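You operate a simulated robot arm through the tools that you are given. There is no shell and no other tool. Be economical: measure what you need, move in short steps, check, and stop when the job is done.

The job below is to be done with a simulated robot arm. You get a single attempt, and the scene is never put back.

Task
Put the white bottle labelled "Slow set" from the top of the sanding table on the open bay of the sanding table and the white bottle labelled "Outdoor" on the top of the grey bench. Take the roller on the top of the sanding table and put it away on the top of the ply counter. Fetch the white cube and set it on the pale seat. Put the pale cube on the open bay of the sanding table. Close the wide drawer. Pull the right low drawer open. Any order will do. Set down upright: white bottle.

Only the result counts: the job must be done as asked and must still hold three seconds after the hand-in. Knocking over, shifting, dropping, spilling or breaking anything else fails it.

Robot
A 6-joint arm with a two-finger gripper on a trunk, on a base that drives. Base frame: it is fixed to the floor where the robot stands at the start and does not move with it; the origin is under the middle of the robot, x ahead of it, y to its left, z up. Readings come in cm, degrees, newtons and seconds.
With the tool pointing down near the work surface it reaches from about 10 to 42 cm from the robot's upright axis, wherever it stands. Its first joint turns from -115.0 to 115.0 degrees. Places, roughly: open bay of the sanding table [70, 0, 30]; pale cube (4x4x4 cm) [-210, 80, 80]; pale seat (22x22x3 cm) [70, 500, 80]; right low drawer [60, -50, 20]; roller (9x4x11 cm) [50, 20, 90]; top of the grey bench [-190, 260, 80]; top of the ply counter [-830, 400, 90]; white bottle [50, 0, 100]; white cube (4x4x4 cm) [-200, 90, 80]; wide drawer [-210, -80, 50]. Payload 2.1 kg.
The TCP is the grasp point between the finger pads, 2 cm short of the fingertips. In the tool frame z runs along the fingers and y along their closing line. Largest opening 10 cm; the body of the gripper starts 6.3 cm behind the TCP.
Orientation is told as [roll, pitch, yaw] about the base's x, y, z axes, in that order, counted from this pose: with the fingers straight down and closing along the base's y, the tool's x points along the base's -x, its y along +y and its z along -z.

Tools
- The arm moves only by the tool jog_arm. Its argument "rows" is a list of rows, each a list of 6 numbers: the shift along the base's x, y, z in cm, then the turn, a rotation vector about the base's x, y, z in degrees. In form: [[tx, ty, tz, wx, wy, wz], ...]. A call has 1 to 20 rows; each row shifts and turns the commanded pose from where the row before left it. "jaw" is the gripper command, from -1 (shut) to 1 (fully open), values between in proportion, set as the call begins (left out, the last holds). Each row takes 0.2 s and may step no farther than 5 cm and 8.6 degrees from the row before; otherwise, or with a gripper value out of range, the whole call is refused. Where a pose cannot be reached the arm comes as near as it can. A force on the tool above 40 N (or 10 N above the force at the start of the call, whichever is more), or a blocked arm, ends the call early, and 0.2 s more pass. The fingers move at their own pace (about 15.3 cm/s each) and stop on an object; they squeeze with about 22 N. The grip force told is the motor's: it shows also when the fingers shut on nothing. Time passes only in rows, and 0.2 s behind the last, so rows that do not move let the fingers close. It gives the time, the measured TCP pose, the force on the tool (base axes), the opening and the grip force at its end, in the units of the frame above (readings bear some noise), with the torque about the TCP (base axes, N m) and any sound that the robot's microphone picked up, and new pictures: "pictures" is both (left out), scene, wrist or none.
- Cameras (640 x 400 px; columns grow to the right, rows downward): "scene" is now at [-1.43, 9.19, 165.05]; the picture's right is [-0.69, -0.72, 0.00], its down [-0.61, 0.59, -0.52] and it looks along [0.38, -0.36, -0.85] (base axes); focal length 266 px, centre (320, 200). "wrist" rides on the gripper at [7, -1.8, -9.9] in the tool frame; the picture's right is [0.26, 0.97, 0.00], its down [-0.75, 0.20, -0.63] and it looks along [-0.61, 0.16, 0.78] (tool axes); focal length 230 px, centre (320, 200).
- slide_trunk(by): slides the trunk up (or, below 0, down) by that many cm; the arm and the scene camera ride with it, the base frame stays. It gives what a move gives, with no picture.
- base_move(legs): drives the robot by 1 to 6 legs, each [ahead, turn to the left] in cm and degrees, along the robot's own axes; the way and the turn of a leg run together, so that a leg with both is an arc; at most 150 cm and 180 degrees a leg. The arm and the cameras ride along, it lands a little off, and it stops where it bumps. It gives what a move gives, and a new picture of the scene camera.
- head_to(pan, tilt): turns the head with the scene camera to pan (to the left, within 155 degrees either way) and tilt (down, from -29 to 69), counted from straight ahead of the robot. It gives what a move gives, and a new picture of the scene camera.
- measure_at(camera, pixels): for up to 12 pixels [column, row] of the newest picture of that camera ("zoom" is the newest enlarged one), the place [x, y, z] in the base frame of the surface seen there, good to about 0.3 cm. The clock stands still meanwhile.
- enlarge(camera, box): a new picture of the part [left, top, right, bottom] of that camera's present view, enlarged. The clock stands still meanwhile.
- job_done(): hands the job in; it is judged then, once.

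Work in short steps. Measure before you move; look again where a grasp or a placing could have gone wrong, and mend it. You have 124 turns and 260 pictures in all, those below and enlarged ones among them. Open the gripper and draw the arm clear of the work before you hand the job in, unless the task says otherwise.

The tools are called after "Request:" by a JSON object that holds its "api" and its "payload". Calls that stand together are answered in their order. jog_arm: Moves the arm, as the interface text tells. Its arguments: {"type":"object","properties":{"rows":{"type":"array","items":{"type":"array","items":{"type":"number"}}},"jaw":{"type":"number"},"pictures":{"type":"string","enum":["both","scene","wrist","none"]}},"required":["rows"]} The other tools are called the same way: slide_trunk (by) slides the trunk up or down; base_move (legs) drives the base; head_to (pan, tilt) turns the head that bears the scene camera; measure_at (camera, pixels) gives the place of the surface under pixels of a picture; enlarge (camera, box) takes an enlarged picture of a part of a camera's view; job_done () hands the job in.

At the start:

```text
clock: 0.0
tool_pos: [30.41, -6.49, 121.16]
ee_rot: [0.0, 0.1, 0.0]
contact_force: [-0.1, 0.2, -0.2]
torque: [0.01, 0.03, -0.02]
grip_width: 10.02
gripper_force: 0.0
trunk travel left (down, up): [-87.5, 11.5]
robot x, y, heading: [-0.33, 0.09, -0.3]
head pan, tilt: [-43.9, 58.5]
```

scene: 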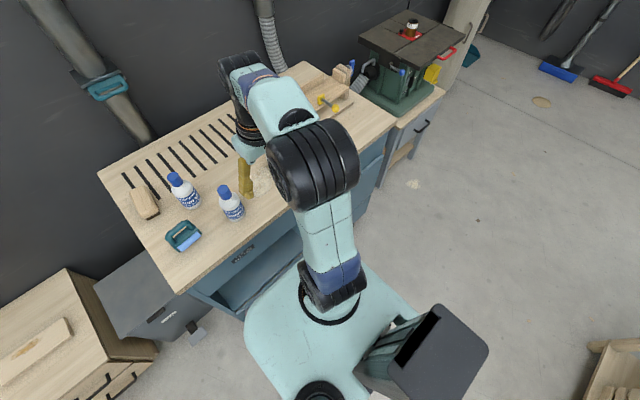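
wrist: 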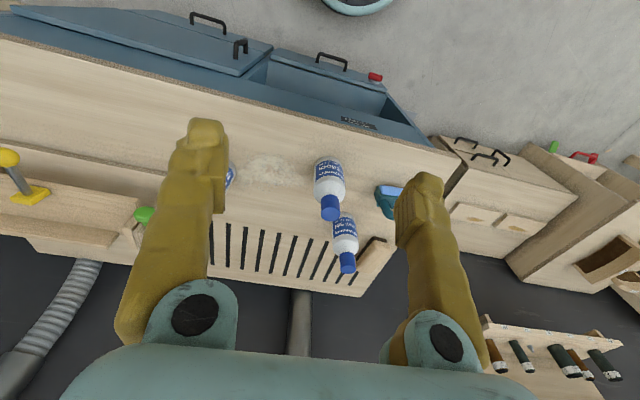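

The scene shows two white bottles at (185,190), (231,203) and a roller at (183,236); I enlarge to read the labels and measure.

Request:
{"api": "enlarge", "payload": {"camera": "scene", "box": [110, 150, 270, 250]}}

Request:
{"api": "enlarge", "payload": {"camera": "wrist", "box": [200, 130, 420, 290]}}

Request:
{"api": "measure_at", "payload": {"camera": "scene", "pixels": [[172, 177], [222, 191], [183, 236], [190, 245], [240, 252], [188, 290], [98, 172], [385, 125], [225, 285], [140, 200], [215, 250], [180, 230]]}}

```text
4.00 times, centred on (190, 200) of scene
```

zoom: 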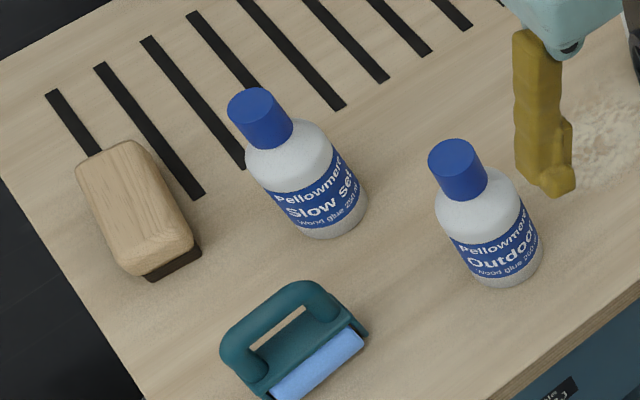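

```text
2.50 times, centred on (310, 210) of wrist
```

zoom: 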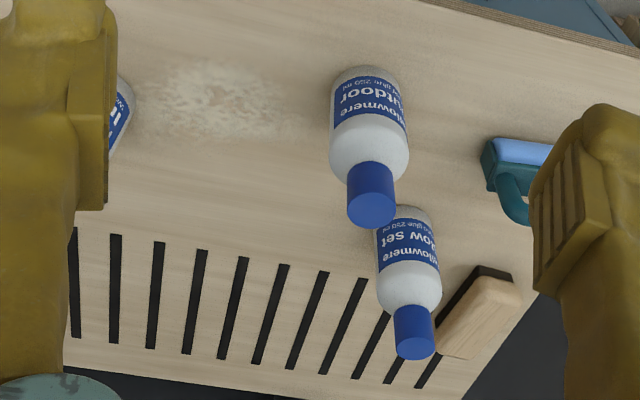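

```text
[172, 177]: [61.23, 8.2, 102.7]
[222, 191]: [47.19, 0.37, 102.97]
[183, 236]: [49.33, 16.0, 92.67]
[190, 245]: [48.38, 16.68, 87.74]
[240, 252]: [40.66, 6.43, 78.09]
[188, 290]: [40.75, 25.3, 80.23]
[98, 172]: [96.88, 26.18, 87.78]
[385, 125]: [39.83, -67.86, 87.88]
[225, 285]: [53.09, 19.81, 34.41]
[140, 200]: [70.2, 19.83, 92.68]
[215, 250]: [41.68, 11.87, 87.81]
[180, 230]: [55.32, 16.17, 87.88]
```

"Slow set" is the rear-left bottle (61,8), "Outdoor" the front one (47,0), a third hidden one sits under the finger. I look around with the head to find everything else.

Request:
{"api": "head_to", "payload": {"pan": 20, "tilt": 50}}

Request:
{"api": "head_to", "payload": {"pan": 90, "tilt": 20}}

Request:
{"api": "head_to", "payload": {"pan": 150, "tilt": 20}}

Request:
{"api": "head_to", "payload": {"pan": -150, "tilt": 25}}

Request:
{"api": "head_to", "payload": {"pan": -60, "tilt": 50}}

```text
clock: 1.3
tool_pos: [30.39, -6.49, 121.04]
ee_rot: [0.0, -0.1, 0.0]
contact_force: [0.4, 0.2, -0.6]
torque: [-0.01, 0.0, 0.01]
grip_width: 10.02
gripper_force: 0.1
trunk travel left (down, up): [-87.5, 11.5]
robot x, y, heading: [0.34, 0.14, 0.4]
head pan, tilt: [20.0, 50.0]
```

scene: 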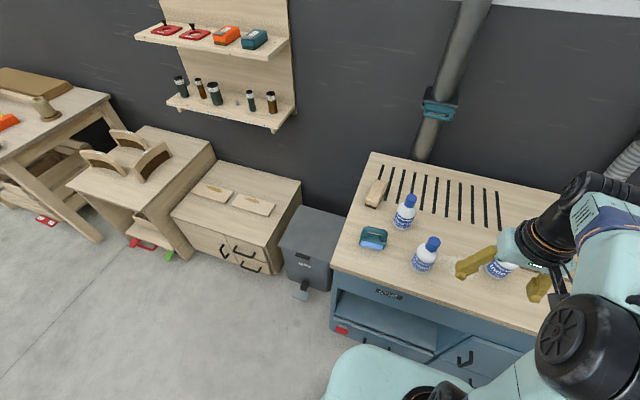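

```text
clock: 2.8
tool_pos: [30.51, -6.49, 121.15]
ee_rot: [0.1, 0.0, 0.0]
contact_force: [-0.2, 0.0, -0.2]
torque: [0.01, 0.01, -0.02]
grip_width: 10.01
gripper_force: 0.0
trunk travel left (down, up): [-87.5, 11.5]
robot x, y, heading: [-0.04, 0.14, 0.0]
head pan, tilt: [90.0, 20.0]
```

scene: 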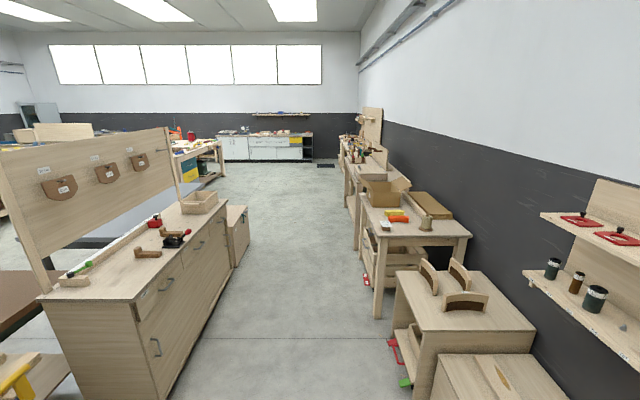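

```text
clock: 4.0
tool_pos: [30.46, -6.53, 121.11]
ee_rot: [0.0, -0.1, 0.0]
contact_force: [-0.5, 0.1, -0.1]
torque: [0.02, -0.01, 0.01]
grip_width: 10.02
gripper_force: 0.0
trunk travel left (down, up): [-87.5, 11.5]
robot x, y, heading: [-0.43, -0.32, 0.1]
head pan, tilt: [150.0, 20.0]
```

scene: 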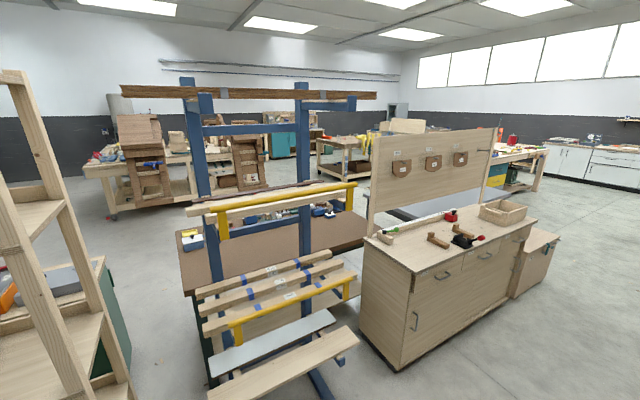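

```text
clock: 8.1
tool_pos: [30.36, -6.55, 121.12]
ee_rot: [0.1, 0.0, 0.0]
contact_force: [0.1, -0.5, 0.2]
torque: [-0.02, 0.0, 0.0]
grip_width: 10.0
gripper_force: 0.0
trunk travel left (down, up): [-87.5, 11.5]
robot x, y, heading: [0.05, -0.26, 0.2]
head pan, tilt: [-150.0, 25.0]
```

scene: 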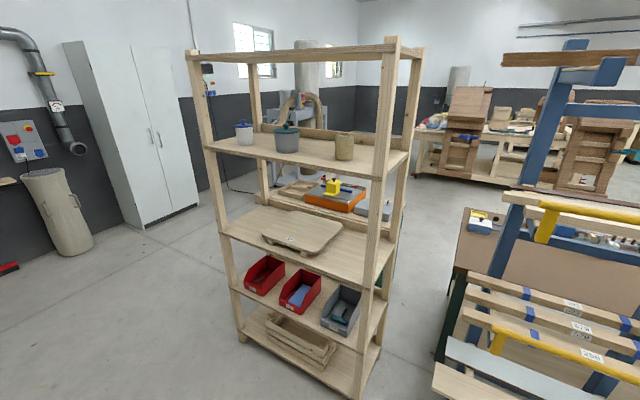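

```text
clock: 9.8
tool_pos: [30.49, -6.59, 121.12]
ee_rot: [-0.1, 0.0, 0.0]
contact_force: [0.4, -0.3, 0.3]
torque: [0.01, 0.01, 0.0]
grip_width: 10.01
gripper_force: 0.0
trunk travel left (down, up): [-87.5, 11.5]
robot x, y, heading: [0.03, -0.37, 0.1]
head pan, tilt: [-60.0, 50.0]
```

scene: 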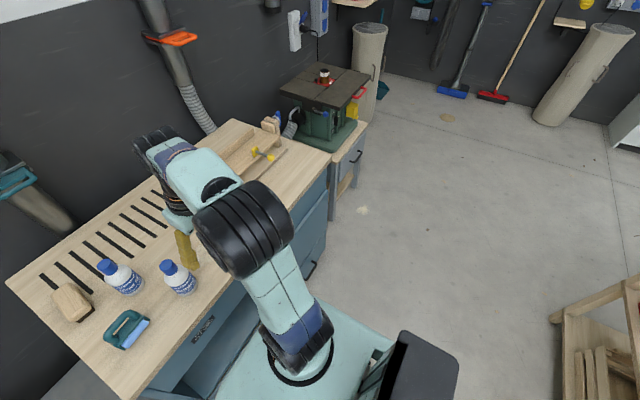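

I need a view of the table front (bay, low drawers). I back off and look ahead.

Request:
{"api": "base_move", "payload": {"legs": [[-50, 0]]}}

Request:
{"api": "head_to", "payload": {"pan": 15, "tilt": 50}}

Request:
{"api": "head_to", "payload": {"pan": -40, "tilt": 45}}

```text
clock: 12.8
tool_pos: [-19.79, -6.54, 121.11]
ee_rot: [0.0, 0.1, 0.3]
contact_force: [-0.9, -0.4, 0.7]
torque: [-0.01, 0.01, 0.0]
grip_width: 10.0
gripper_force: 0.2
trunk travel left (down, up): [-87.5, 11.5]
robot x, y, heading: [-50.28, -0.05, -0.1]
head pan, tilt: [-60.0, 50.0]
```

scene: 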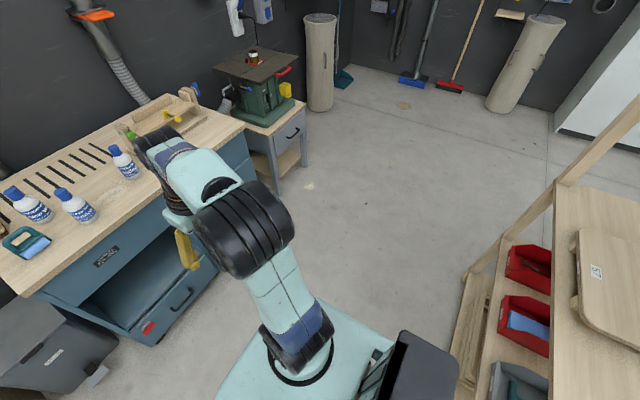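

```text
clock: 14.2
tool_pos: [-19.95, -6.46, 121.12]
ee_rot: [0.0, 0.0, 0.1]
contact_force: [0.4, 0.1, -0.3]
torque: [-0.04, 0.0, 0.0]
grip_width: 9.98
gripper_force: 0.0
trunk travel left (down, up): [-87.5, 11.5]
robot x, y, heading: [-50.31, 0.04, 0.2]
head pan, tilt: [15.0, 50.0]
```

scene: 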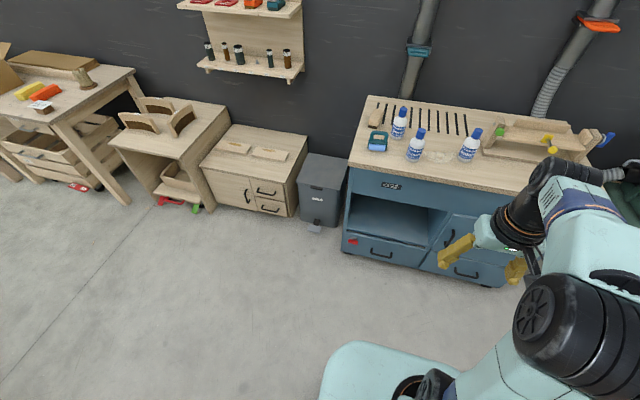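

```text
clock: 15.5
tool_pos: [-19.93, -6.52, 121.05]
ee_rot: [-0.1, 0.1, 0.1]
contact_force: [0.2, -0.3, -0.8]
torque: [0.0, 0.02, -0.02]
grip_width: 10.0
gripper_force: 0.0
trunk travel left (down, up): [-87.5, 11.5]
robot x, y, heading: [-50.38, -0.13, 0.1]
head pan, tilt: [-40.0, 45.0]
```

scene: 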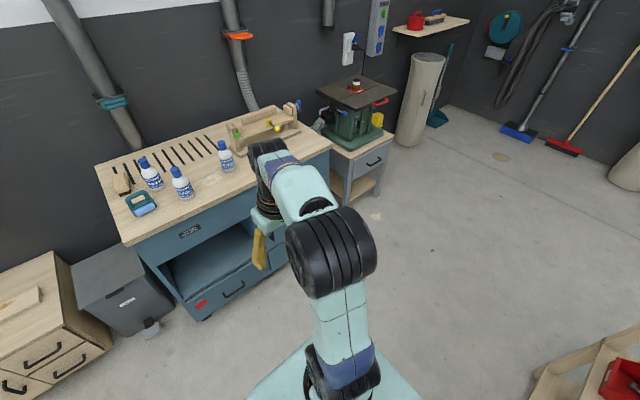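

The bay is at the table's left, two low drawers below. I look again squarely and measure.

Request:
{"api": "head_to", "payload": {"pan": 10, "tilt": 55}}

Request:
{"api": "enlarge", "payload": {"camera": "scene", "box": [300, 80, 560, 260]}}

```text
clock: 16.6
tool_pos: [-19.9, -6.49, 121.03]
ee_rot: [0.0, 0.1, 0.2]
contact_force: [-0.2, 0.1, -0.2]
torque: [-0.01, -0.01, -0.02]
grip_width: 10.03
gripper_force: 0.1
trunk travel left (down, up): [-87.5, 11.5]
robot x, y, heading: [-50.12, -0.48, 0.0]
head pan, tilt: [10.0, 55.0]
```

scene: 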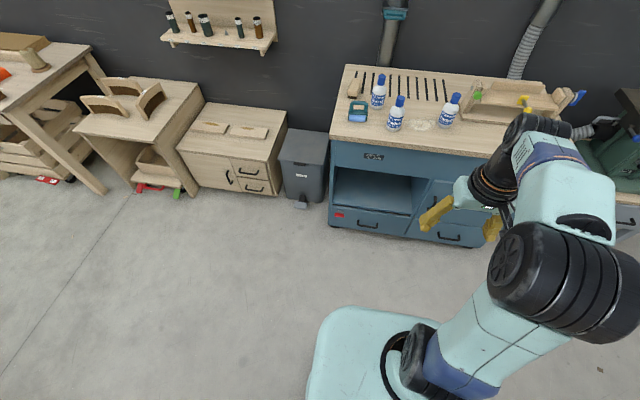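

```text
2.22 times, centred on (430, 170) of scene
```

zoom: 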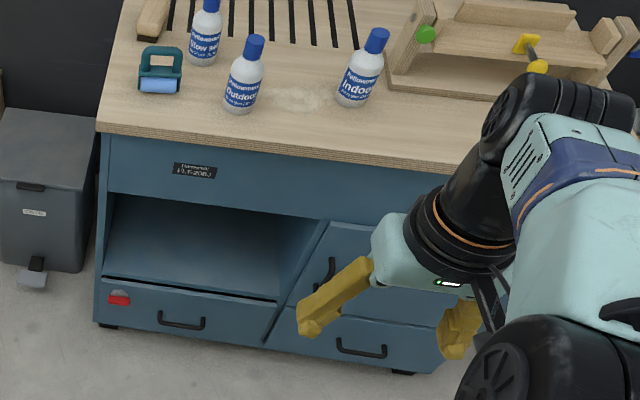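

Third bottle is "Indoor" – leave it. I measure bay and drawer handle points in this zoom.

Request:
{"api": "measure_at", "payload": {"camera": "zoom", "pixels": [[112, 195], [322, 222], [105, 275], [275, 298], [200, 260], [265, 235], [362, 352], [340, 343], [383, 352], [180, 322], [310, 250], [110, 175]]}}

Request:
{"api": "measure_at", "payload": {"camera": "zoom", "pixels": [[207, 5], [254, 42], [378, 35], [160, 50], [158, 86], [140, 62], [182, 60], [150, 35], [250, 102], [425, 340], [290, 320], [410, 80]]}}

```text
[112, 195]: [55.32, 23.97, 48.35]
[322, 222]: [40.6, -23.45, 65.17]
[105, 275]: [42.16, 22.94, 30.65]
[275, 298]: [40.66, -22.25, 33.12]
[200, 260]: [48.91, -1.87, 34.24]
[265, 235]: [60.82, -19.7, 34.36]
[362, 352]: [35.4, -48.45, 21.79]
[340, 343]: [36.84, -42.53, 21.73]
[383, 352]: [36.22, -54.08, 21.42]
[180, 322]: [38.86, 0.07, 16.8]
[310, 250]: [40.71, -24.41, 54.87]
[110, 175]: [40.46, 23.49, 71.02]
```

```text
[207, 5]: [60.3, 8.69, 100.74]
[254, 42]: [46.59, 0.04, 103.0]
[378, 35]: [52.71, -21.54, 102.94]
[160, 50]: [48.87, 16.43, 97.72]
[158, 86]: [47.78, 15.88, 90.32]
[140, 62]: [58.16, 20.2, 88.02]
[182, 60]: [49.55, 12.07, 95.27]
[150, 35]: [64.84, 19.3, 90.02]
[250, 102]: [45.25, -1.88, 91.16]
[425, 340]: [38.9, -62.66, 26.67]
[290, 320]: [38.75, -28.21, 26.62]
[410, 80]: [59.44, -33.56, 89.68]
```

Bay floor z≈34.3, opening y −22…24, z up to ≈66, front x≈40.6; right low-drawer handle at (35.5,−48.5,21.8). First: Outdoor bottle at (46.8,0). I drive back in and tilt the tool 55° forward while high.

Request:
{"api": "base_move", "payload": {"legs": [[48, 0]]}}

Request:
{"api": "jog_arm", "payload": {"rows": [[0, 0.8, 0, 0, -8, 0], [0, 0.8, 0, 0, -8, 0], [0, 0.8, 0, 0, -8, 0], [0, 0.8, 0, 0, -8, 0], [0, 0.8, 0, 0, -8, 0], [0, 0.8, 0, 0, -8, 0], [0, 0.8, 0, 0, -7, 0]], "jaw": 1}}

Request:
{"api": "head_to", "payload": {"pan": 20, "tilt": 55}}

```text
clock: 19.5
tool_pos: [27.4, -6.36, 121.14]
ee_rot: [0.1, -0.2, 0.2]
contact_force: [0.1, 0.4, -0.1]
torque: [0.0, -0.01, 0.04]
grip_width: 10.0
gripper_force: 0.0
trunk travel left (down, up): [-87.5, 11.5]
robot x, y, heading: [-3.19, -0.01, 0.3]
head pan, tilt: [10.0, 55.0]
```

scene: 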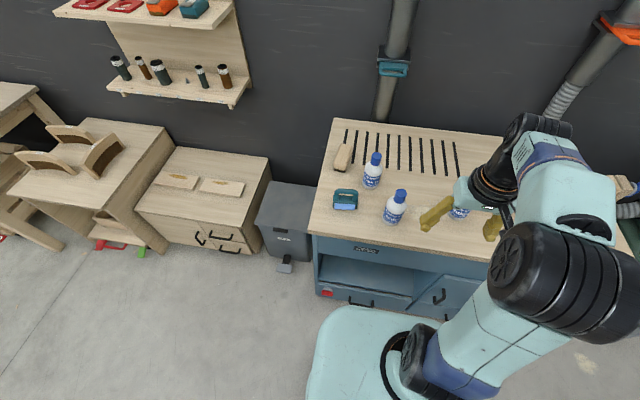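

```text
clock: 21.1
tool_pos: [33.71, -2.46, 121.77]
ee_rot: [0.4, -51.4, 0.4]
contact_force: [-0.4, -0.1, 0.1]
torque: [0.0, 0.04, -0.07]
grip_width: 10.0
gripper_force: 0.0
out of reach, approached as far as the arm can: row 4, 5, 6, 7
trunk travel left (down, up): [-87.5, 11.5]
robot x, y, heading: [-3.06, 0.18, -0.2]
head pan, tilt: [10.0, 55.0]
```

scene: 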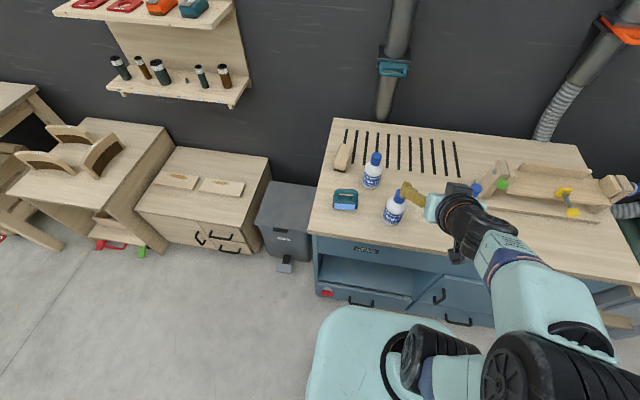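
wrist: 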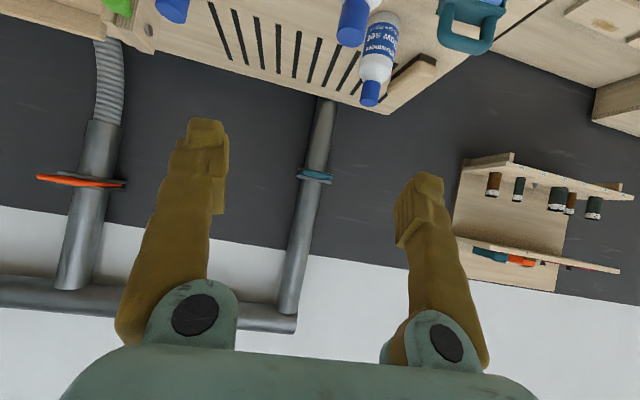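

```text
clock: 21.8
tool_pos: [33.71, -2.35, 121.67]
ee_rot: [0.5, -51.4, 0.4]
contact_force: [-0.7, 0.2, 0.7]
torque: [0.05, 0.02, -0.04]
grip_width: 9.99
gripper_force: 0.1
trunk travel left (down, up): [-87.5, 11.5]
robot x, y, heading: [-2.84, -0.4, 0.1]
head pan, tilt: [20.0, 55.0]
```

scene: 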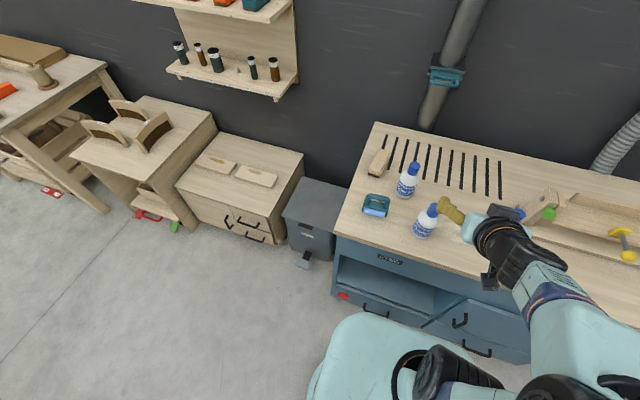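

The tilt is limited by being too close in; extending forward will free it. I lower the trunk first (TCP goes to ≈95, in front of the table edge) then check.

Request:
{"api": "slide_trunk", "payload": {"by": -27}}

Request:
{"api": "jog_arm", "payload": {"rows": [[1, 1, 0, 0, -2, 0], [1, 1, 0, 0, -2, 0], [1, 0, 0, 0, 0, 0]]}}

Request:
{"api": "enlarge", "payload": {"camera": "scene", "box": [340, 140, 580, 300]}}

```text
clock: 24.5
tool_pos: [33.7, -2.33, 94.63]
ee_rot: [0.5, -51.5, 0.4]
contact_force: [0.6, 1.6, 0.2]
torque: [0.02, 0.02, 0.0]
grip_width: 10.0
gripper_force: 0.1
trunk travel left (down, up): [-60.5, 38.5]
robot x, y, heading: [-2.86, 0.07, 0.3]
head pan, tilt: [20.0, 55.0]
```

```text
clock: 25.3
tool_pos: [36.85, -0.41, 94.7]
ee_rot: [0.4, -55.5, 0.5]
contact_force: [0.1, 1.2, 0.1]
torque: [-0.03, 0.0, -0.01]
grip_width: 10.02
gripper_force: 0.2
trunk travel left (down, up): [-60.5, 38.5]
robot x, y, heading: [-2.98, -0.11, 0.4]
head pan, tilt: [20.0, 55.0]
```

scene: 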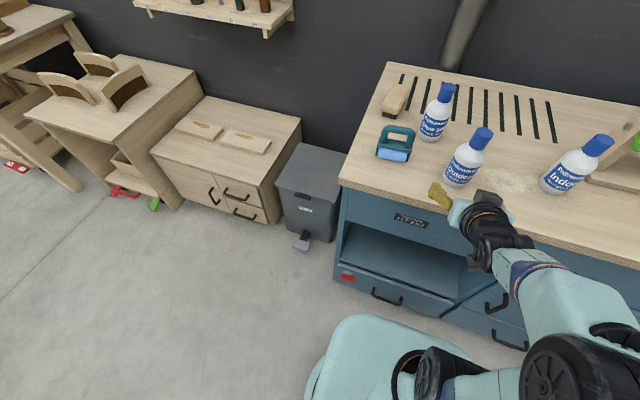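
wrist: 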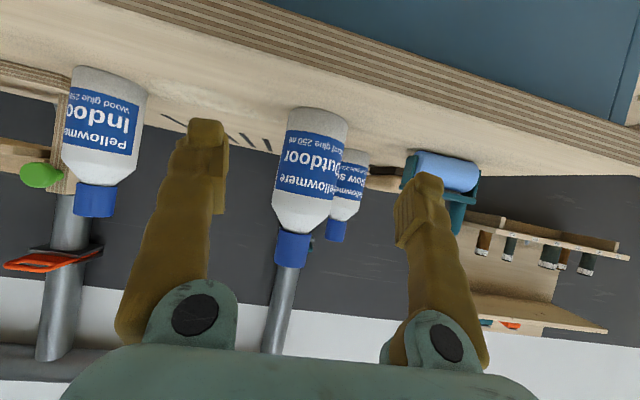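

```text
2.50 times, centred on (460, 220) of scene
```

zoom: 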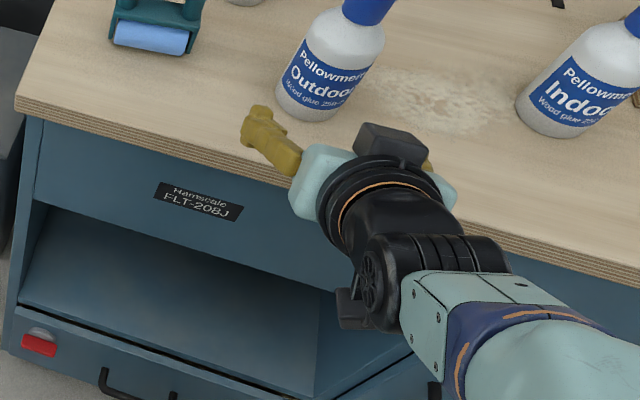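

The Outdoor bottle sits centred between the fingers (wrist col ~305). I advance to x≈47 at z≈94 and close.

Request:
{"api": "jog_arm", "payload": {"rows": [[2, 0.3, 0, 0, 0, 0], [2, 0.2, -0.3, 0, 0, 0], [2, 0, -0.3, 0, 0, 0], [2, 0, 0, 0, 0, 0], [2, 0, 0, 0, 0, 0]], "jaw": 1}}

Request:
{"api": "jog_arm", "payload": {"rows": [[0, 0, 0, 0, 0, 0], [0, 0, 0, 0, 0, 0], [0, 0, 0, 0, 0, 0]], "jaw": -1}}

```text
clock: 26.5
tool_pos: [46.88, 0.22, 94.08]
ee_rot: [0.6, -55.3, 0.5]
contact_force: [0.4, 0.6, 0.7]
torque: [-0.01, 0.01, 0.03]
grip_width: 10.0
gripper_force: 0.1
trunk travel left (down, up): [-60.5, 38.5]
robot x, y, heading: [-2.82, 0.2, 0.4]
head pan, tilt: [20.0, 55.0]
```

scene: 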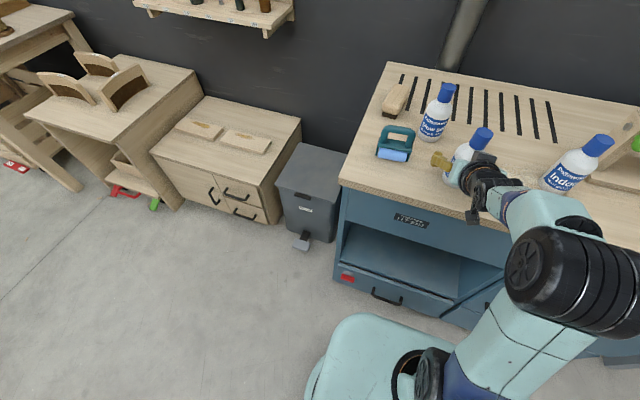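
wrist: 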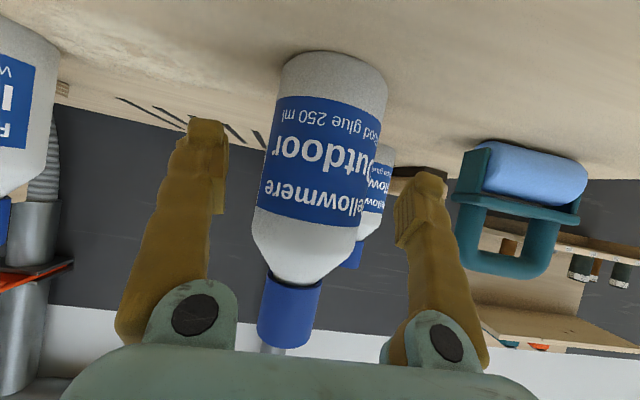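

```text
clock: 27.3
tool_pos: [46.77, -0.01, 94.17]
ee_rot: [0.6, -55.5, 0.5]
contact_force: [-0.1, -0.8, 1.2]
torque: [0.05, -0.07, -0.01]
grip_width: 5.87
gripper_force: 21.4
trunk travel left (down, up): [-60.5, 38.5]
robot x, y, heading: [-3.37, -0.6, 0.1]
head pan, tilt: [20.0, 55.0]
```

scene: 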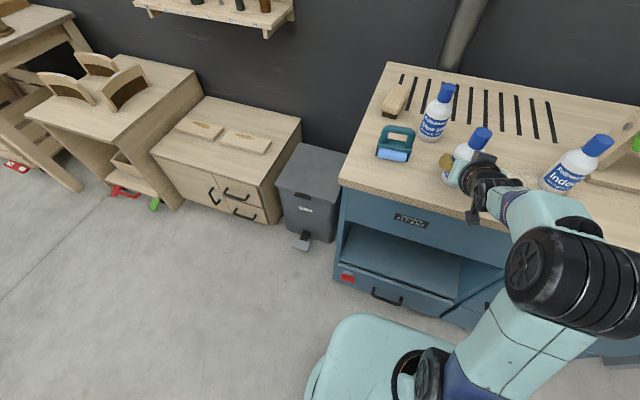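
wrist: 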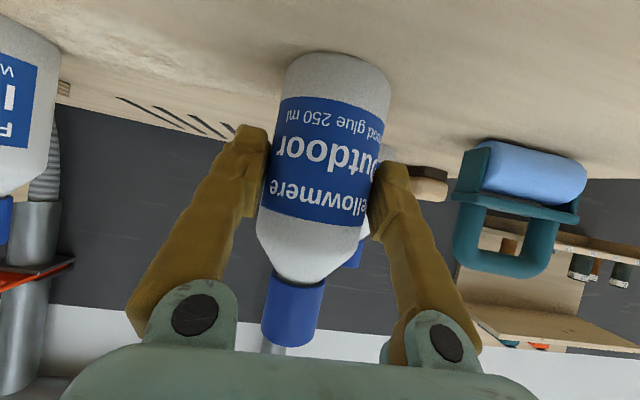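

Gripped (5.87 cm). Lift, then back away and survey the grey bench direction.

Request:
{"api": "jog_arm", "payload": {"rows": [[0, 0, 1, 0, 0, 0], [0, 0, 3, 0, 0, 0], [0, 0, 4, 0, 0, 0]], "pictures": "wrist"}}

Request:
{"api": "base_move", "payload": {"legs": [[-50, 0]]}}

Request:
{"api": "head_to", "payload": {"pan": 130, "tilt": 35}}

Request:
{"api": "head_to", "payload": {"pan": 155, "tilt": 30}}

```text
clock: 28.1
tool_pos: [47.05, 0.57, 96.34]
ee_rot: [2.0, -56.2, 0.4]
contact_force: [0.2, 0.8, -1.3]
torque: [-0.03, 0.04, 0.0]
grip_width: 5.84
gripper_force: 22.4
out of reach, approached as far as the arm can: row 2, 3
trunk travel left (down, up): [-60.5, 38.5]
robot x, y, heading: [-2.6, 0.05, 0.2]
head pan, tilt: [20.0, 55.0]
```

wrist: 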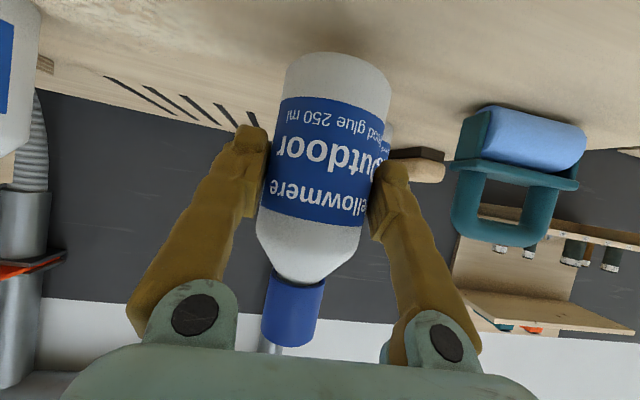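

```text
clock: 31.1
tool_pos: [-2.09, 0.68, 96.34]
ee_rot: [2.1, -56.2, 0.6]
contact_force: [0.3, 0.0, -1.6]
torque: [0.0, 0.0, -0.02]
grip_width: 5.82
gripper_force: 22.0
trunk travel left (down, up): [-60.5, 38.5]
robot x, y, heading: [-51.84, -0.3, 0.1]
head pan, tilt: [20.0, 55.0]
```

scene: 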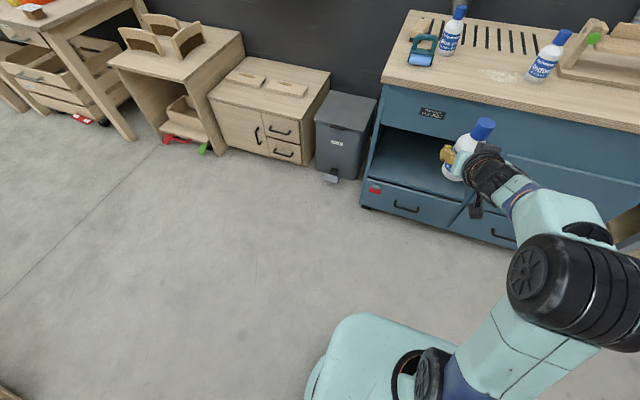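

```text
clock: 32.9
tool_pos: [-2.33, 0.57, 96.31]
ee_rot: [2.0, -56.2, 0.5]
contact_force: [0.5, -0.2, -2.2]
torque: [0.0, 0.02, 0.0]
grip_width: 5.82
gripper_force: 21.9
trunk travel left (down, up): [-60.5, 38.5]
robot x, y, heading: [-51.89, -0.47, 0.4]
head pan, tilt: [130.0, 35.0]
```

scene: 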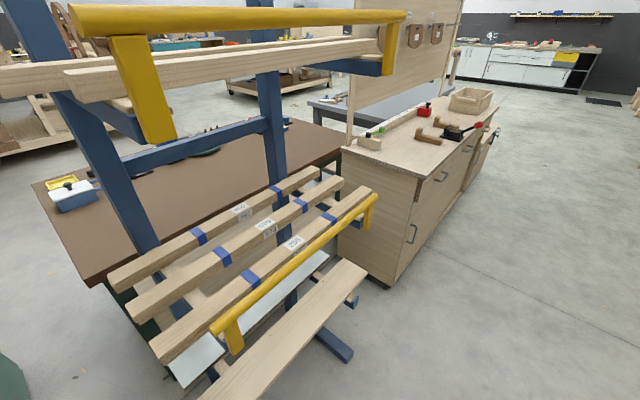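

```text
clock: 33.8
tool_pos: [-2.19, 0.54, 96.4]
ee_rot: [2.1, -56.1, 0.5]
contact_force: [0.7, 0.2, -2.6]
torque: [0.0, 0.04, 0.01]
grip_width: 5.82
gripper_force: 21.9
trunk travel left (down, up): [-60.5, 38.5]
robot x, y, heading: [-52.07, -0.38, 0.6]
head pan, tilt: [154.7, 30.0]
```

scene: 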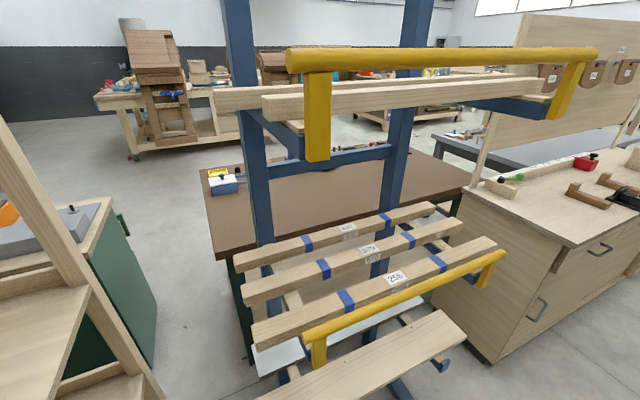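

I measure obstacles to plan a route (rack, brown table, ply island, grey bench).

Request:
{"api": "measure_at", "payload": {"camera": "scene", "pixels": [[205, 240], [470, 185], [445, 350], [490, 360], [340, 180], [300, 390], [460, 330], [425, 135], [620, 150], [120, 390], [130, 250], [250, 370]]}}

Request:
{"api": "head_to", "payload": {"pan": 120, "tilt": 20}}

Request:
{"api": "head_to", "payload": {"pan": 80, "tilt": 25}}

```text
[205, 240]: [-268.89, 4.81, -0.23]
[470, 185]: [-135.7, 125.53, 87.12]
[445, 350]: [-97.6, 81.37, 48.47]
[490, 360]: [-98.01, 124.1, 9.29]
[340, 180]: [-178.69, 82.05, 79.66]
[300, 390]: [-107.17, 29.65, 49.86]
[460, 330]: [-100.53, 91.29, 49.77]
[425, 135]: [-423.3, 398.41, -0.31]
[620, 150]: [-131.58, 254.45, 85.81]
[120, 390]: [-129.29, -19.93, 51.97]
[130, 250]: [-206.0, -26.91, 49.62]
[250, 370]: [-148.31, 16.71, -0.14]
```

```text
clock: 34.8
tool_pos: [-2.12, 0.62, 96.28]
ee_rot: [2.2, -56.3, 0.6]
contact_force: [-0.2, 0.0, -2.8]
torque: [0.0, 0.01, -0.03]
grip_width: 5.81
gripper_force: 21.9
trunk travel left (down, up): [-60.5, 38.5]
robot x, y, heading: [-52.23, 0.08, 0.5]
head pan, tilt: [120.0, 20.0]
```

scene: 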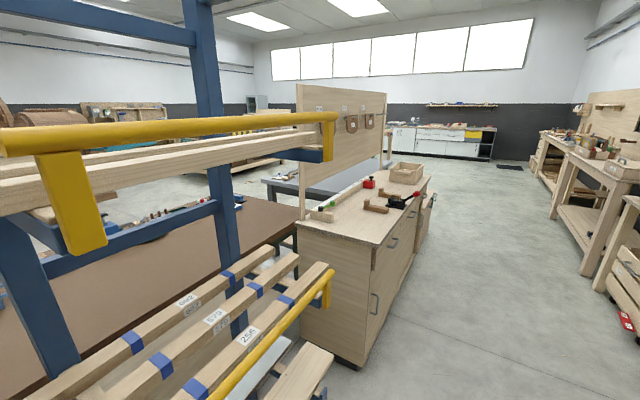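

```text
clock: 35.9
tool_pos: [-2.18, 0.62, 96.23]
ee_rot: [2.1, -56.3, 0.6]
contact_force: [0.5, 0.3, -1.8]
torque: [0.0, 0.0, 0.02]
grip_width: 5.79
gripper_force: 22.0
trunk travel left (down, up): [-60.5, 38.5]
robot x, y, heading: [-52.25, -0.17, 0.3]
head pan, tilt: [80.0, 25.0]
```

scene: 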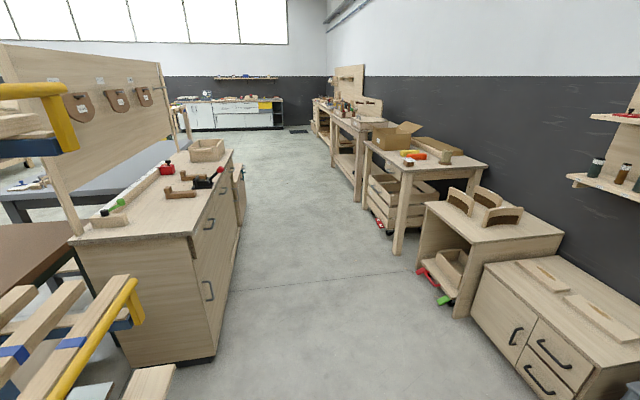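

Request:
{"api": "measure_at", "payload": {"camera": "scene", "pixels": [[232, 150], [245, 215], [205, 358], [400, 250], [362, 200], [430, 260], [330, 140], [60, 185], [20, 195], [487, 165], [262, 125], [450, 315]]}}

Request:
{"api": "base_move", "payload": {"legs": [[24, 0], [0, 90], [150, 0], [150, 0]]}}

Request:
{"api": "head_to", "payload": {"pan": 90, "tilt": 25}}

Request:
{"api": "head_to", "payload": {"pan": 30, "tilt": 25}}

```text
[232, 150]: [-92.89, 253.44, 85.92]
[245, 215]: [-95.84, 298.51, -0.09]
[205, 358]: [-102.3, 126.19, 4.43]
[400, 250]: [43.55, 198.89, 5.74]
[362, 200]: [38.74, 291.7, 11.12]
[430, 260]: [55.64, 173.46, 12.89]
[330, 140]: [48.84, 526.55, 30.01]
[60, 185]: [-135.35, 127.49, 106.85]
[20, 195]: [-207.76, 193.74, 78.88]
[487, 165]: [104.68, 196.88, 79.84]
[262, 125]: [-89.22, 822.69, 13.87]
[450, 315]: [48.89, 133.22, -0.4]
```

```text
clock: 55.4
tool_pos: [-35.85, 346.42, 96.36]
ee_rot: [2.1, -56.1, 91.3]
contact_force: [-0.4, 0.3, -0.9]
torque: [0.02, -0.02, 0.01]
grip_width: 5.73
gripper_force: 22.0
trunk travel left (down, up): [-60.5, 38.5]
robot x, y, heading: [-34.32, 296.79, 91.1]
head pan, tilt: [80.0, 25.0]
```

scene: 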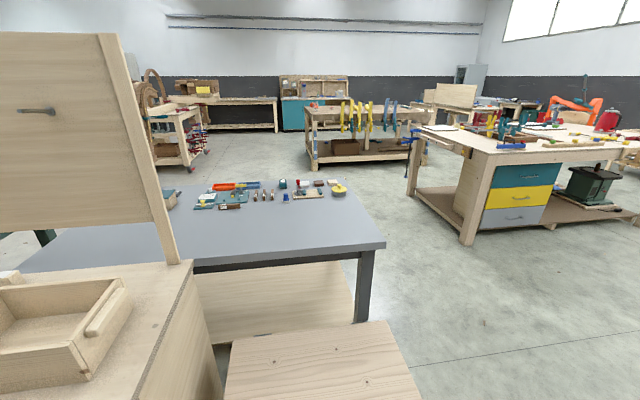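

```text
clock: 56.1
tool_pos: [-35.92, 346.47, 96.31]
ee_rot: [2.0, -56.2, 91.3]
contact_force: [0.4, 0.6, -2.8]
torque: [-0.04, 0.0, -0.03]
grip_width: 5.72
gripper_force: 22.1
trunk travel left (down, up): [-60.5, 38.5]
robot x, y, heading: [-34.23, 296.19, 91.2]
head pan, tilt: [90.0, 25.0]
```

scene: 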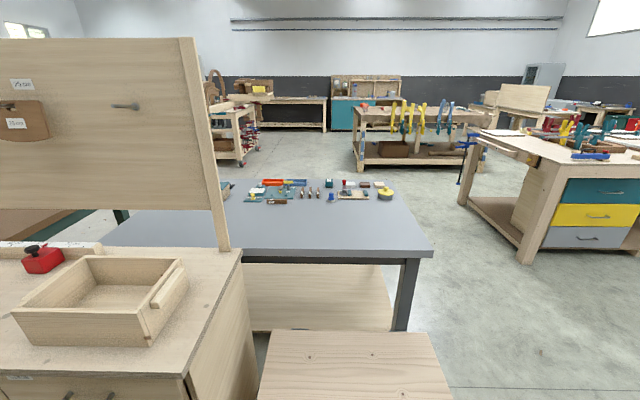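

```text
clock: 57.4
tool_pos: [-35.9, 346.47, 96.26]
ee_rot: [2.1, -56.2, 91.5]
contact_force: [-0.2, 0.3, -1.6]
torque: [-0.04, -0.04, -0.01]
grip_width: 5.7
gripper_force: 22.1
trunk travel left (down, up): [-60.5, 38.5]
robot x, y, heading: [-34.69, 296.1, 90.9]
head pan, tilt: [30.0, 25.0]
```

scene: 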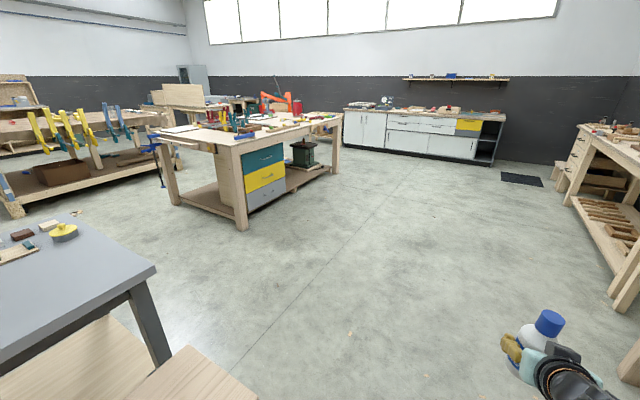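

The grip width drifts slightly; check the wrist view and measure the grey bench.

Request:
{"api": "measure_at", "payload": {"camera": "scene", "pixels": [[156, 270], [62, 232], [75, 260], [20, 340], [30, 290], [150, 360], [160, 345], [240, 385]]}}

Request:
{"api": "enlarge", "payload": {"camera": "wrist", "box": [0, 0, 640, 400]}}

Request:
{"api": "head_to", "payload": {"pan": 65, "tilt": 40}}

```text
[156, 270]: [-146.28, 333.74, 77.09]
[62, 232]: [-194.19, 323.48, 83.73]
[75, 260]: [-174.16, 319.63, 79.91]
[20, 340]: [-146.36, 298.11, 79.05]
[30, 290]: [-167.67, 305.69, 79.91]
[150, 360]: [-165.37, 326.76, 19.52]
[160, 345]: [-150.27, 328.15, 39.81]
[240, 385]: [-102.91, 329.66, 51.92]
```

```text
1.00 times, centred on (320, 200) of wrist (not enlarged: the box is as wide or as high as the picture)
```

zoom: 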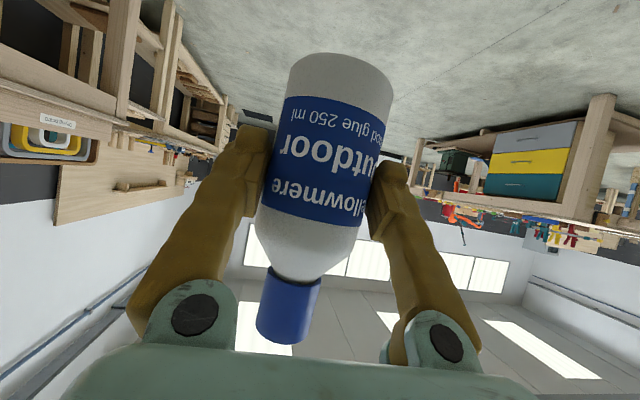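

```text
clock: 58.4
tool_pos: [-35.81, 346.46, 96.32]
ee_rot: [2.1, -56.2, 91.3]
contact_force: [-0.2, -0.7, -1.9]
torque: [-0.02, 0.02, 0.01]
grip_width: 5.72
gripper_force: 22.4
trunk travel left (down, up): [-60.5, 38.5]
robot x, y, heading: [-34.14, 296.41, 91.4]
head pan, tilt: [65.0, 40.0]
```

scene: 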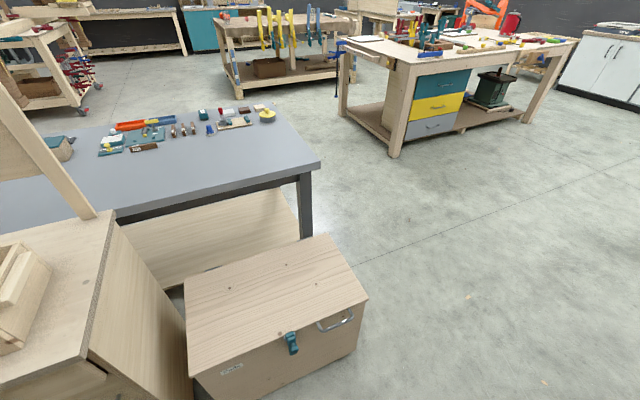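

Bottle held fine. Grey bench top z≈79.9, its near short side at y≈334; I check clearance of the big table then drive to its end.

Request:
{"api": "measure_at", "payload": {"camera": "scene", "pixels": [[395, 155], [345, 110], [318, 165], [300, 235], [250, 170], [220, 185], [360, 330], [270, 105]]}}

Request:
{"api": "base_move", "payload": {"legs": [[80, -1], [0, 90], [128, 0]]}}

Request:
{"api": "head_to", "payload": {"pan": 55, "tilt": 50}}

```text
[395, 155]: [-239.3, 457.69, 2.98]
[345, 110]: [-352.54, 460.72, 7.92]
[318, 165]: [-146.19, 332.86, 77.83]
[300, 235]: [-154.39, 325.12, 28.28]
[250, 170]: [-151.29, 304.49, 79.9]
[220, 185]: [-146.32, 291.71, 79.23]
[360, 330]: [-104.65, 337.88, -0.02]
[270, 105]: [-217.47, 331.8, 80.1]
```

```text
clock: 72.7
tool_pos: [-214.32, 377.19, 96.4]
ee_rot: [2.0, -56.3, -179.8]
contact_force: [0.1, -0.6, -1.9]
torque: [0.02, -0.01, -0.01]
grip_width: 5.71
gripper_force: 22.3
trunk travel left (down, up): [-60.5, 38.5]
robot x, y, heading: [-164.54, 377.69, -180.1]
head pan, tilt: [65.0, 40.0]
```

scene: 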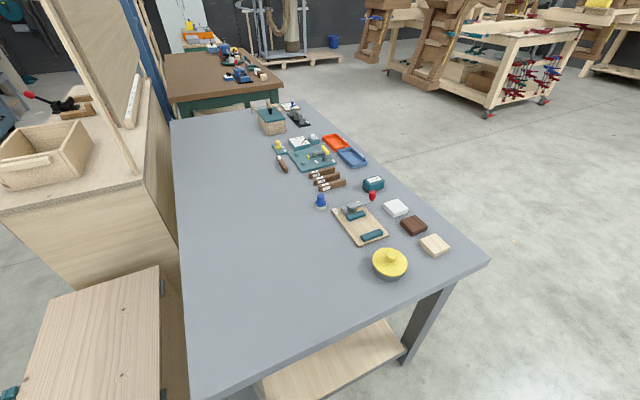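

```text
clock: 73.4
tool_pos: [-214.34, 377.3, 96.32]
ee_rot: [2.0, -56.2, -179.7]
contact_force: [0.6, -0.8, -2.1]
torque: [-0.01, -0.02, -0.03]
grip_width: 5.7
gripper_force: 22.1
trunk travel left (down, up): [-60.5, 38.5]
robot x, y, heading: [-164.12, 377.77, -179.9]
head pan, tilt: [55.0, 50.0]
```

scene: 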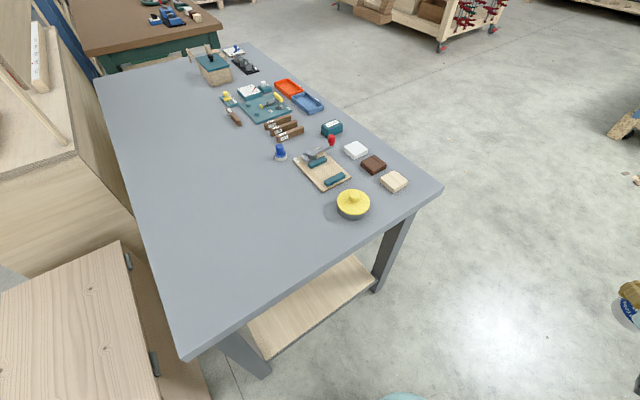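

The near end of the bench is clear around (-165,322). Turn to face it and lower.

Request:
{"api": "base_move", "payload": {"legs": [[0, 90], [4, 0]]}}

Request:
{"api": "head_to", "payload": {"pan": 0, "tilt": 55}}

Request:
{"api": "slide_trunk", "payload": {"by": -9}}

Request:
{"api": "jog_arm", "payload": {"rows": [[0, 0, 0, 0, 0, 0]]}}

```text
clock: 78.1
tool_pos: [-164.82, 323.89, 96.46]
ee_rot: [2.0, -56.2, -90.7]
contact_force: [-0.2, -0.1, -2.1]
torque: [0.05, -0.04, 0.03]
grip_width: 5.73
gripper_force: 22.3
trunk travel left (down, up): [-60.5, 38.5]
robot x, y, heading: [-164.43, 373.31, -91.0]
head pan, tilt: [55.0, 50.0]
```

scene: 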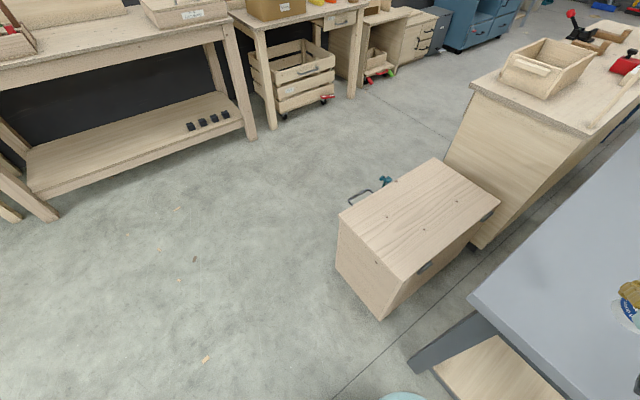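

```text
clock: 79.3
tool_pos: [-164.68, 323.78, 96.4]
ee_rot: [2.0, -56.2, -90.7]
contact_force: [0.8, -0.1, -2.2]
torque: [0.06, -0.02, -0.01]
grip_width: 5.71
gripper_force: 21.9
trunk travel left (down, up): [-60.5, 38.5]
robot x, y, heading: [-164.69, 373.52, -90.9]
head pan, tilt: [0.0, 55.0]
```

scene: 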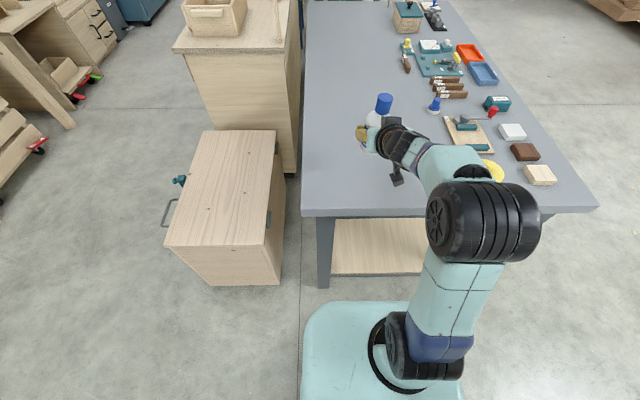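

```text
clock: 80.6
tool_pos: [-164.79, 323.83, 87.32]
ee_rot: [2.0, -56.3, -90.8]
contact_force: [-1.1, -0.2, -2.8]
torque: [0.02, 0.0, 0.03]
grip_width: 5.74
gripper_force: 22.6
trunk travel left (down, up): [-51.5, 47.5]
robot x, y, heading: [-164.08, 373.66, -90.7]
head pan, tilt: [0.0, 55.0]
```

```text
clock: 81.0
tool_pos: [-164.81, 323.65, 87.33]
ee_rot: [2.0, -56.1, -90.7]
contact_force: [0.4, 0.2, -2.6]
torque: [0.02, -0.01, 0.0]
grip_width: 5.72
gripper_force: 22.0
trunk travel left (down, up): [-51.5, 47.5]
robot x, y, heading: [-164.64, 373.5, -90.7]
head pan, tilt: [0.0, 55.0]
```

scene: 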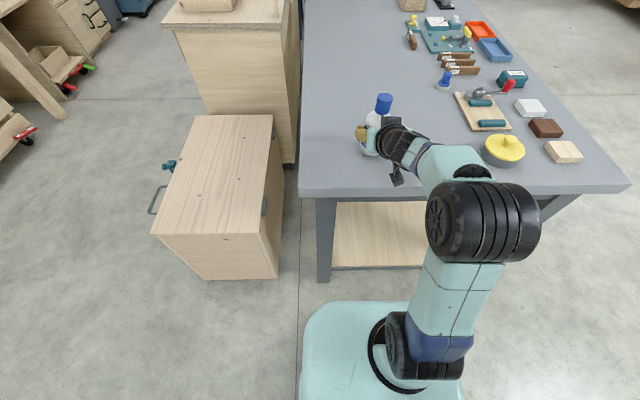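
wrist: 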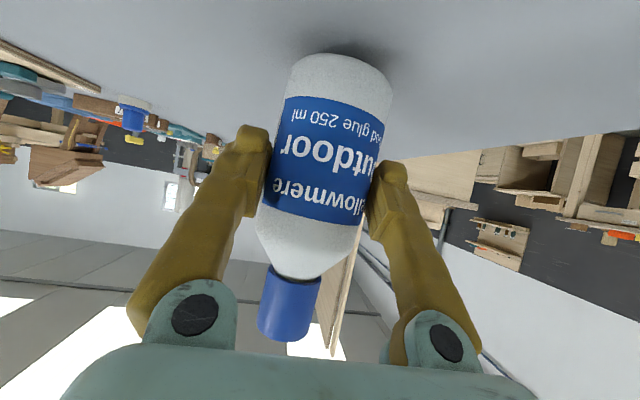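

Bottle bottom is ≈1 cm above the bench. Lower in small steps until contact.

Request:
{"api": "jog_arm", "payload": {"rows": [[0, 0, -0.4, 0, 0, 0], [0, 0, -0.3, 0, 0, 0], [0, 0, -0.2, 0, 0, 0], [0, 0, -0.2, 0, 0, 0]]}}

```text
clock: 82.0
tool_pos: [-164.72, 323.77, 86.31]
ee_rot: [2.1, -56.4, -90.7]
contact_force: [-1.2, -1.0, 4.7]
torque: [-0.09, 0.22, 0.01]
grip_width: 5.73
gripper_force: 21.8
trunk travel left (down, up): [-51.5, 47.5]
robot x, y, heading: [-164.65, 374.37, -90.7]
head pan, tilt: [0.0, 55.0]
```

scene: 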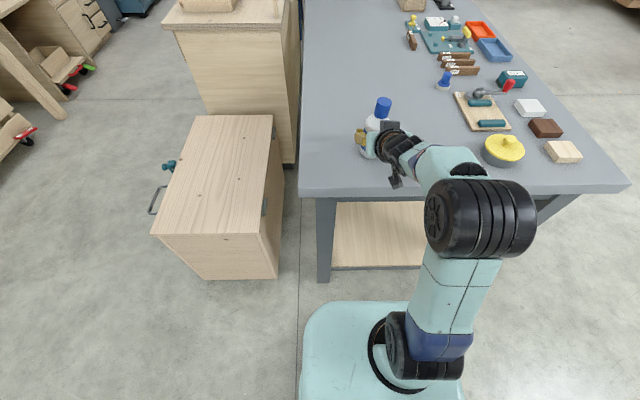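
wrist: 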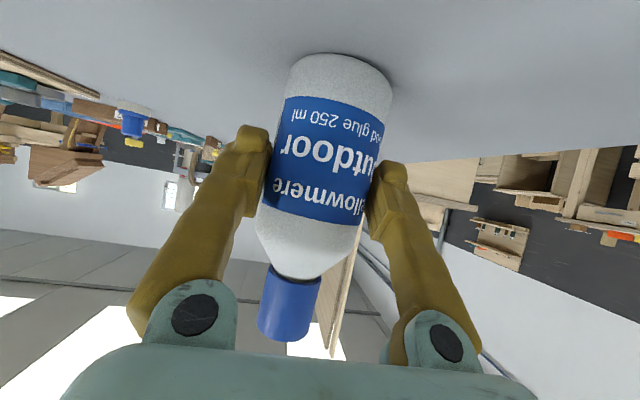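

Contact (≈5 N up). Release gently, then retreat along +y.

Request:
{"api": "jog_arm", "payload": {"rows": [[0, 0, 0, 0, 0, 0], [0, 0, 0, 0, 0, 0]], "jaw": 0.4, "pictures": "wrist"}}

Request:
{"api": "jog_arm", "payload": {"rows": [[0, 0, 0, 0, 0, 0], [0, 0, 0, 0, 0, 0], [0, 1.5, 0, 0, 0, 0], [0, 2.5, 0, 0, 0, 0], [0, 2.5, 0, 0, 0, 0], [0, 2.5, 0, 0, 0, 0]], "jaw": 1}}

```text
clock: 82.6
tool_pos: [-164.79, 323.78, 86.17]
ee_rot: [2.2, -56.2, -90.7]
contact_force: [0.2, -0.7, 0.2]
torque: [-0.01, 0.01, 0.0]
grip_width: 7.0
gripper_force: 0.2
trunk travel left (down, up): [-51.5, 47.5]
robot x, y, heading: [-164.63, 374.04, -90.9]
head pan, tilt: [0.0, 55.0]
```

wrist: 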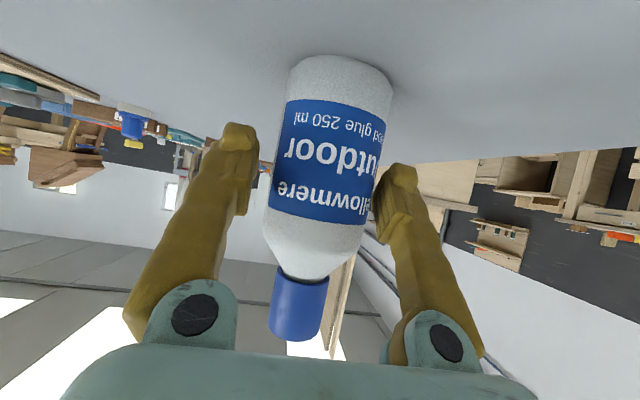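

```text
clock: 84.0
tool_pos: [-164.86, 332.74, 86.09]
ee_rot: [2.1, -56.3, -90.6]
contact_force: [-0.6, 0.5, 0.2]
torque: [0.01, 0.01, -0.01]
grip_width: 10.0
gripper_force: 0.1
trunk travel left (down, up): [-51.5, 47.5]
robot x, y, heading: [-164.53, 374.0, -90.9]
head pan, tilt: [0.0, 55.0]
```

scene: 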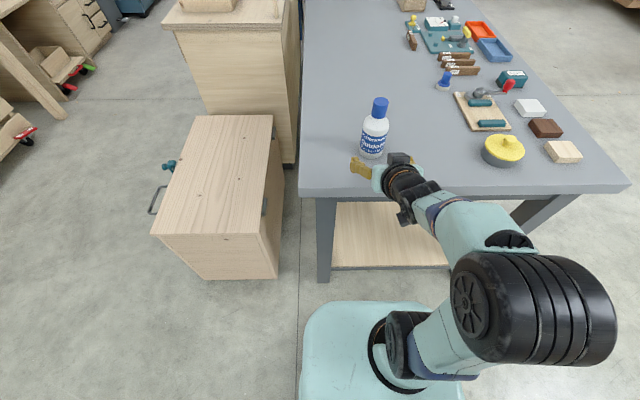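
wrist: 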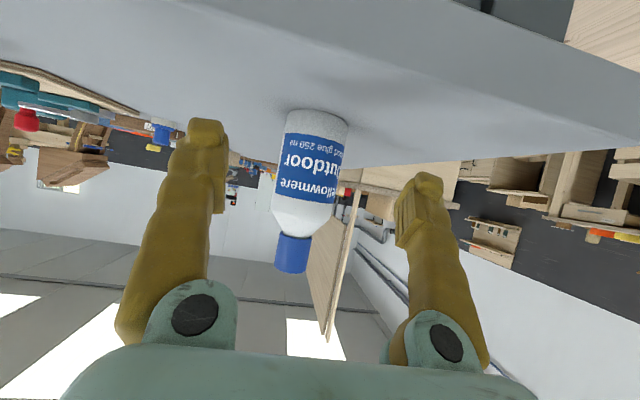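

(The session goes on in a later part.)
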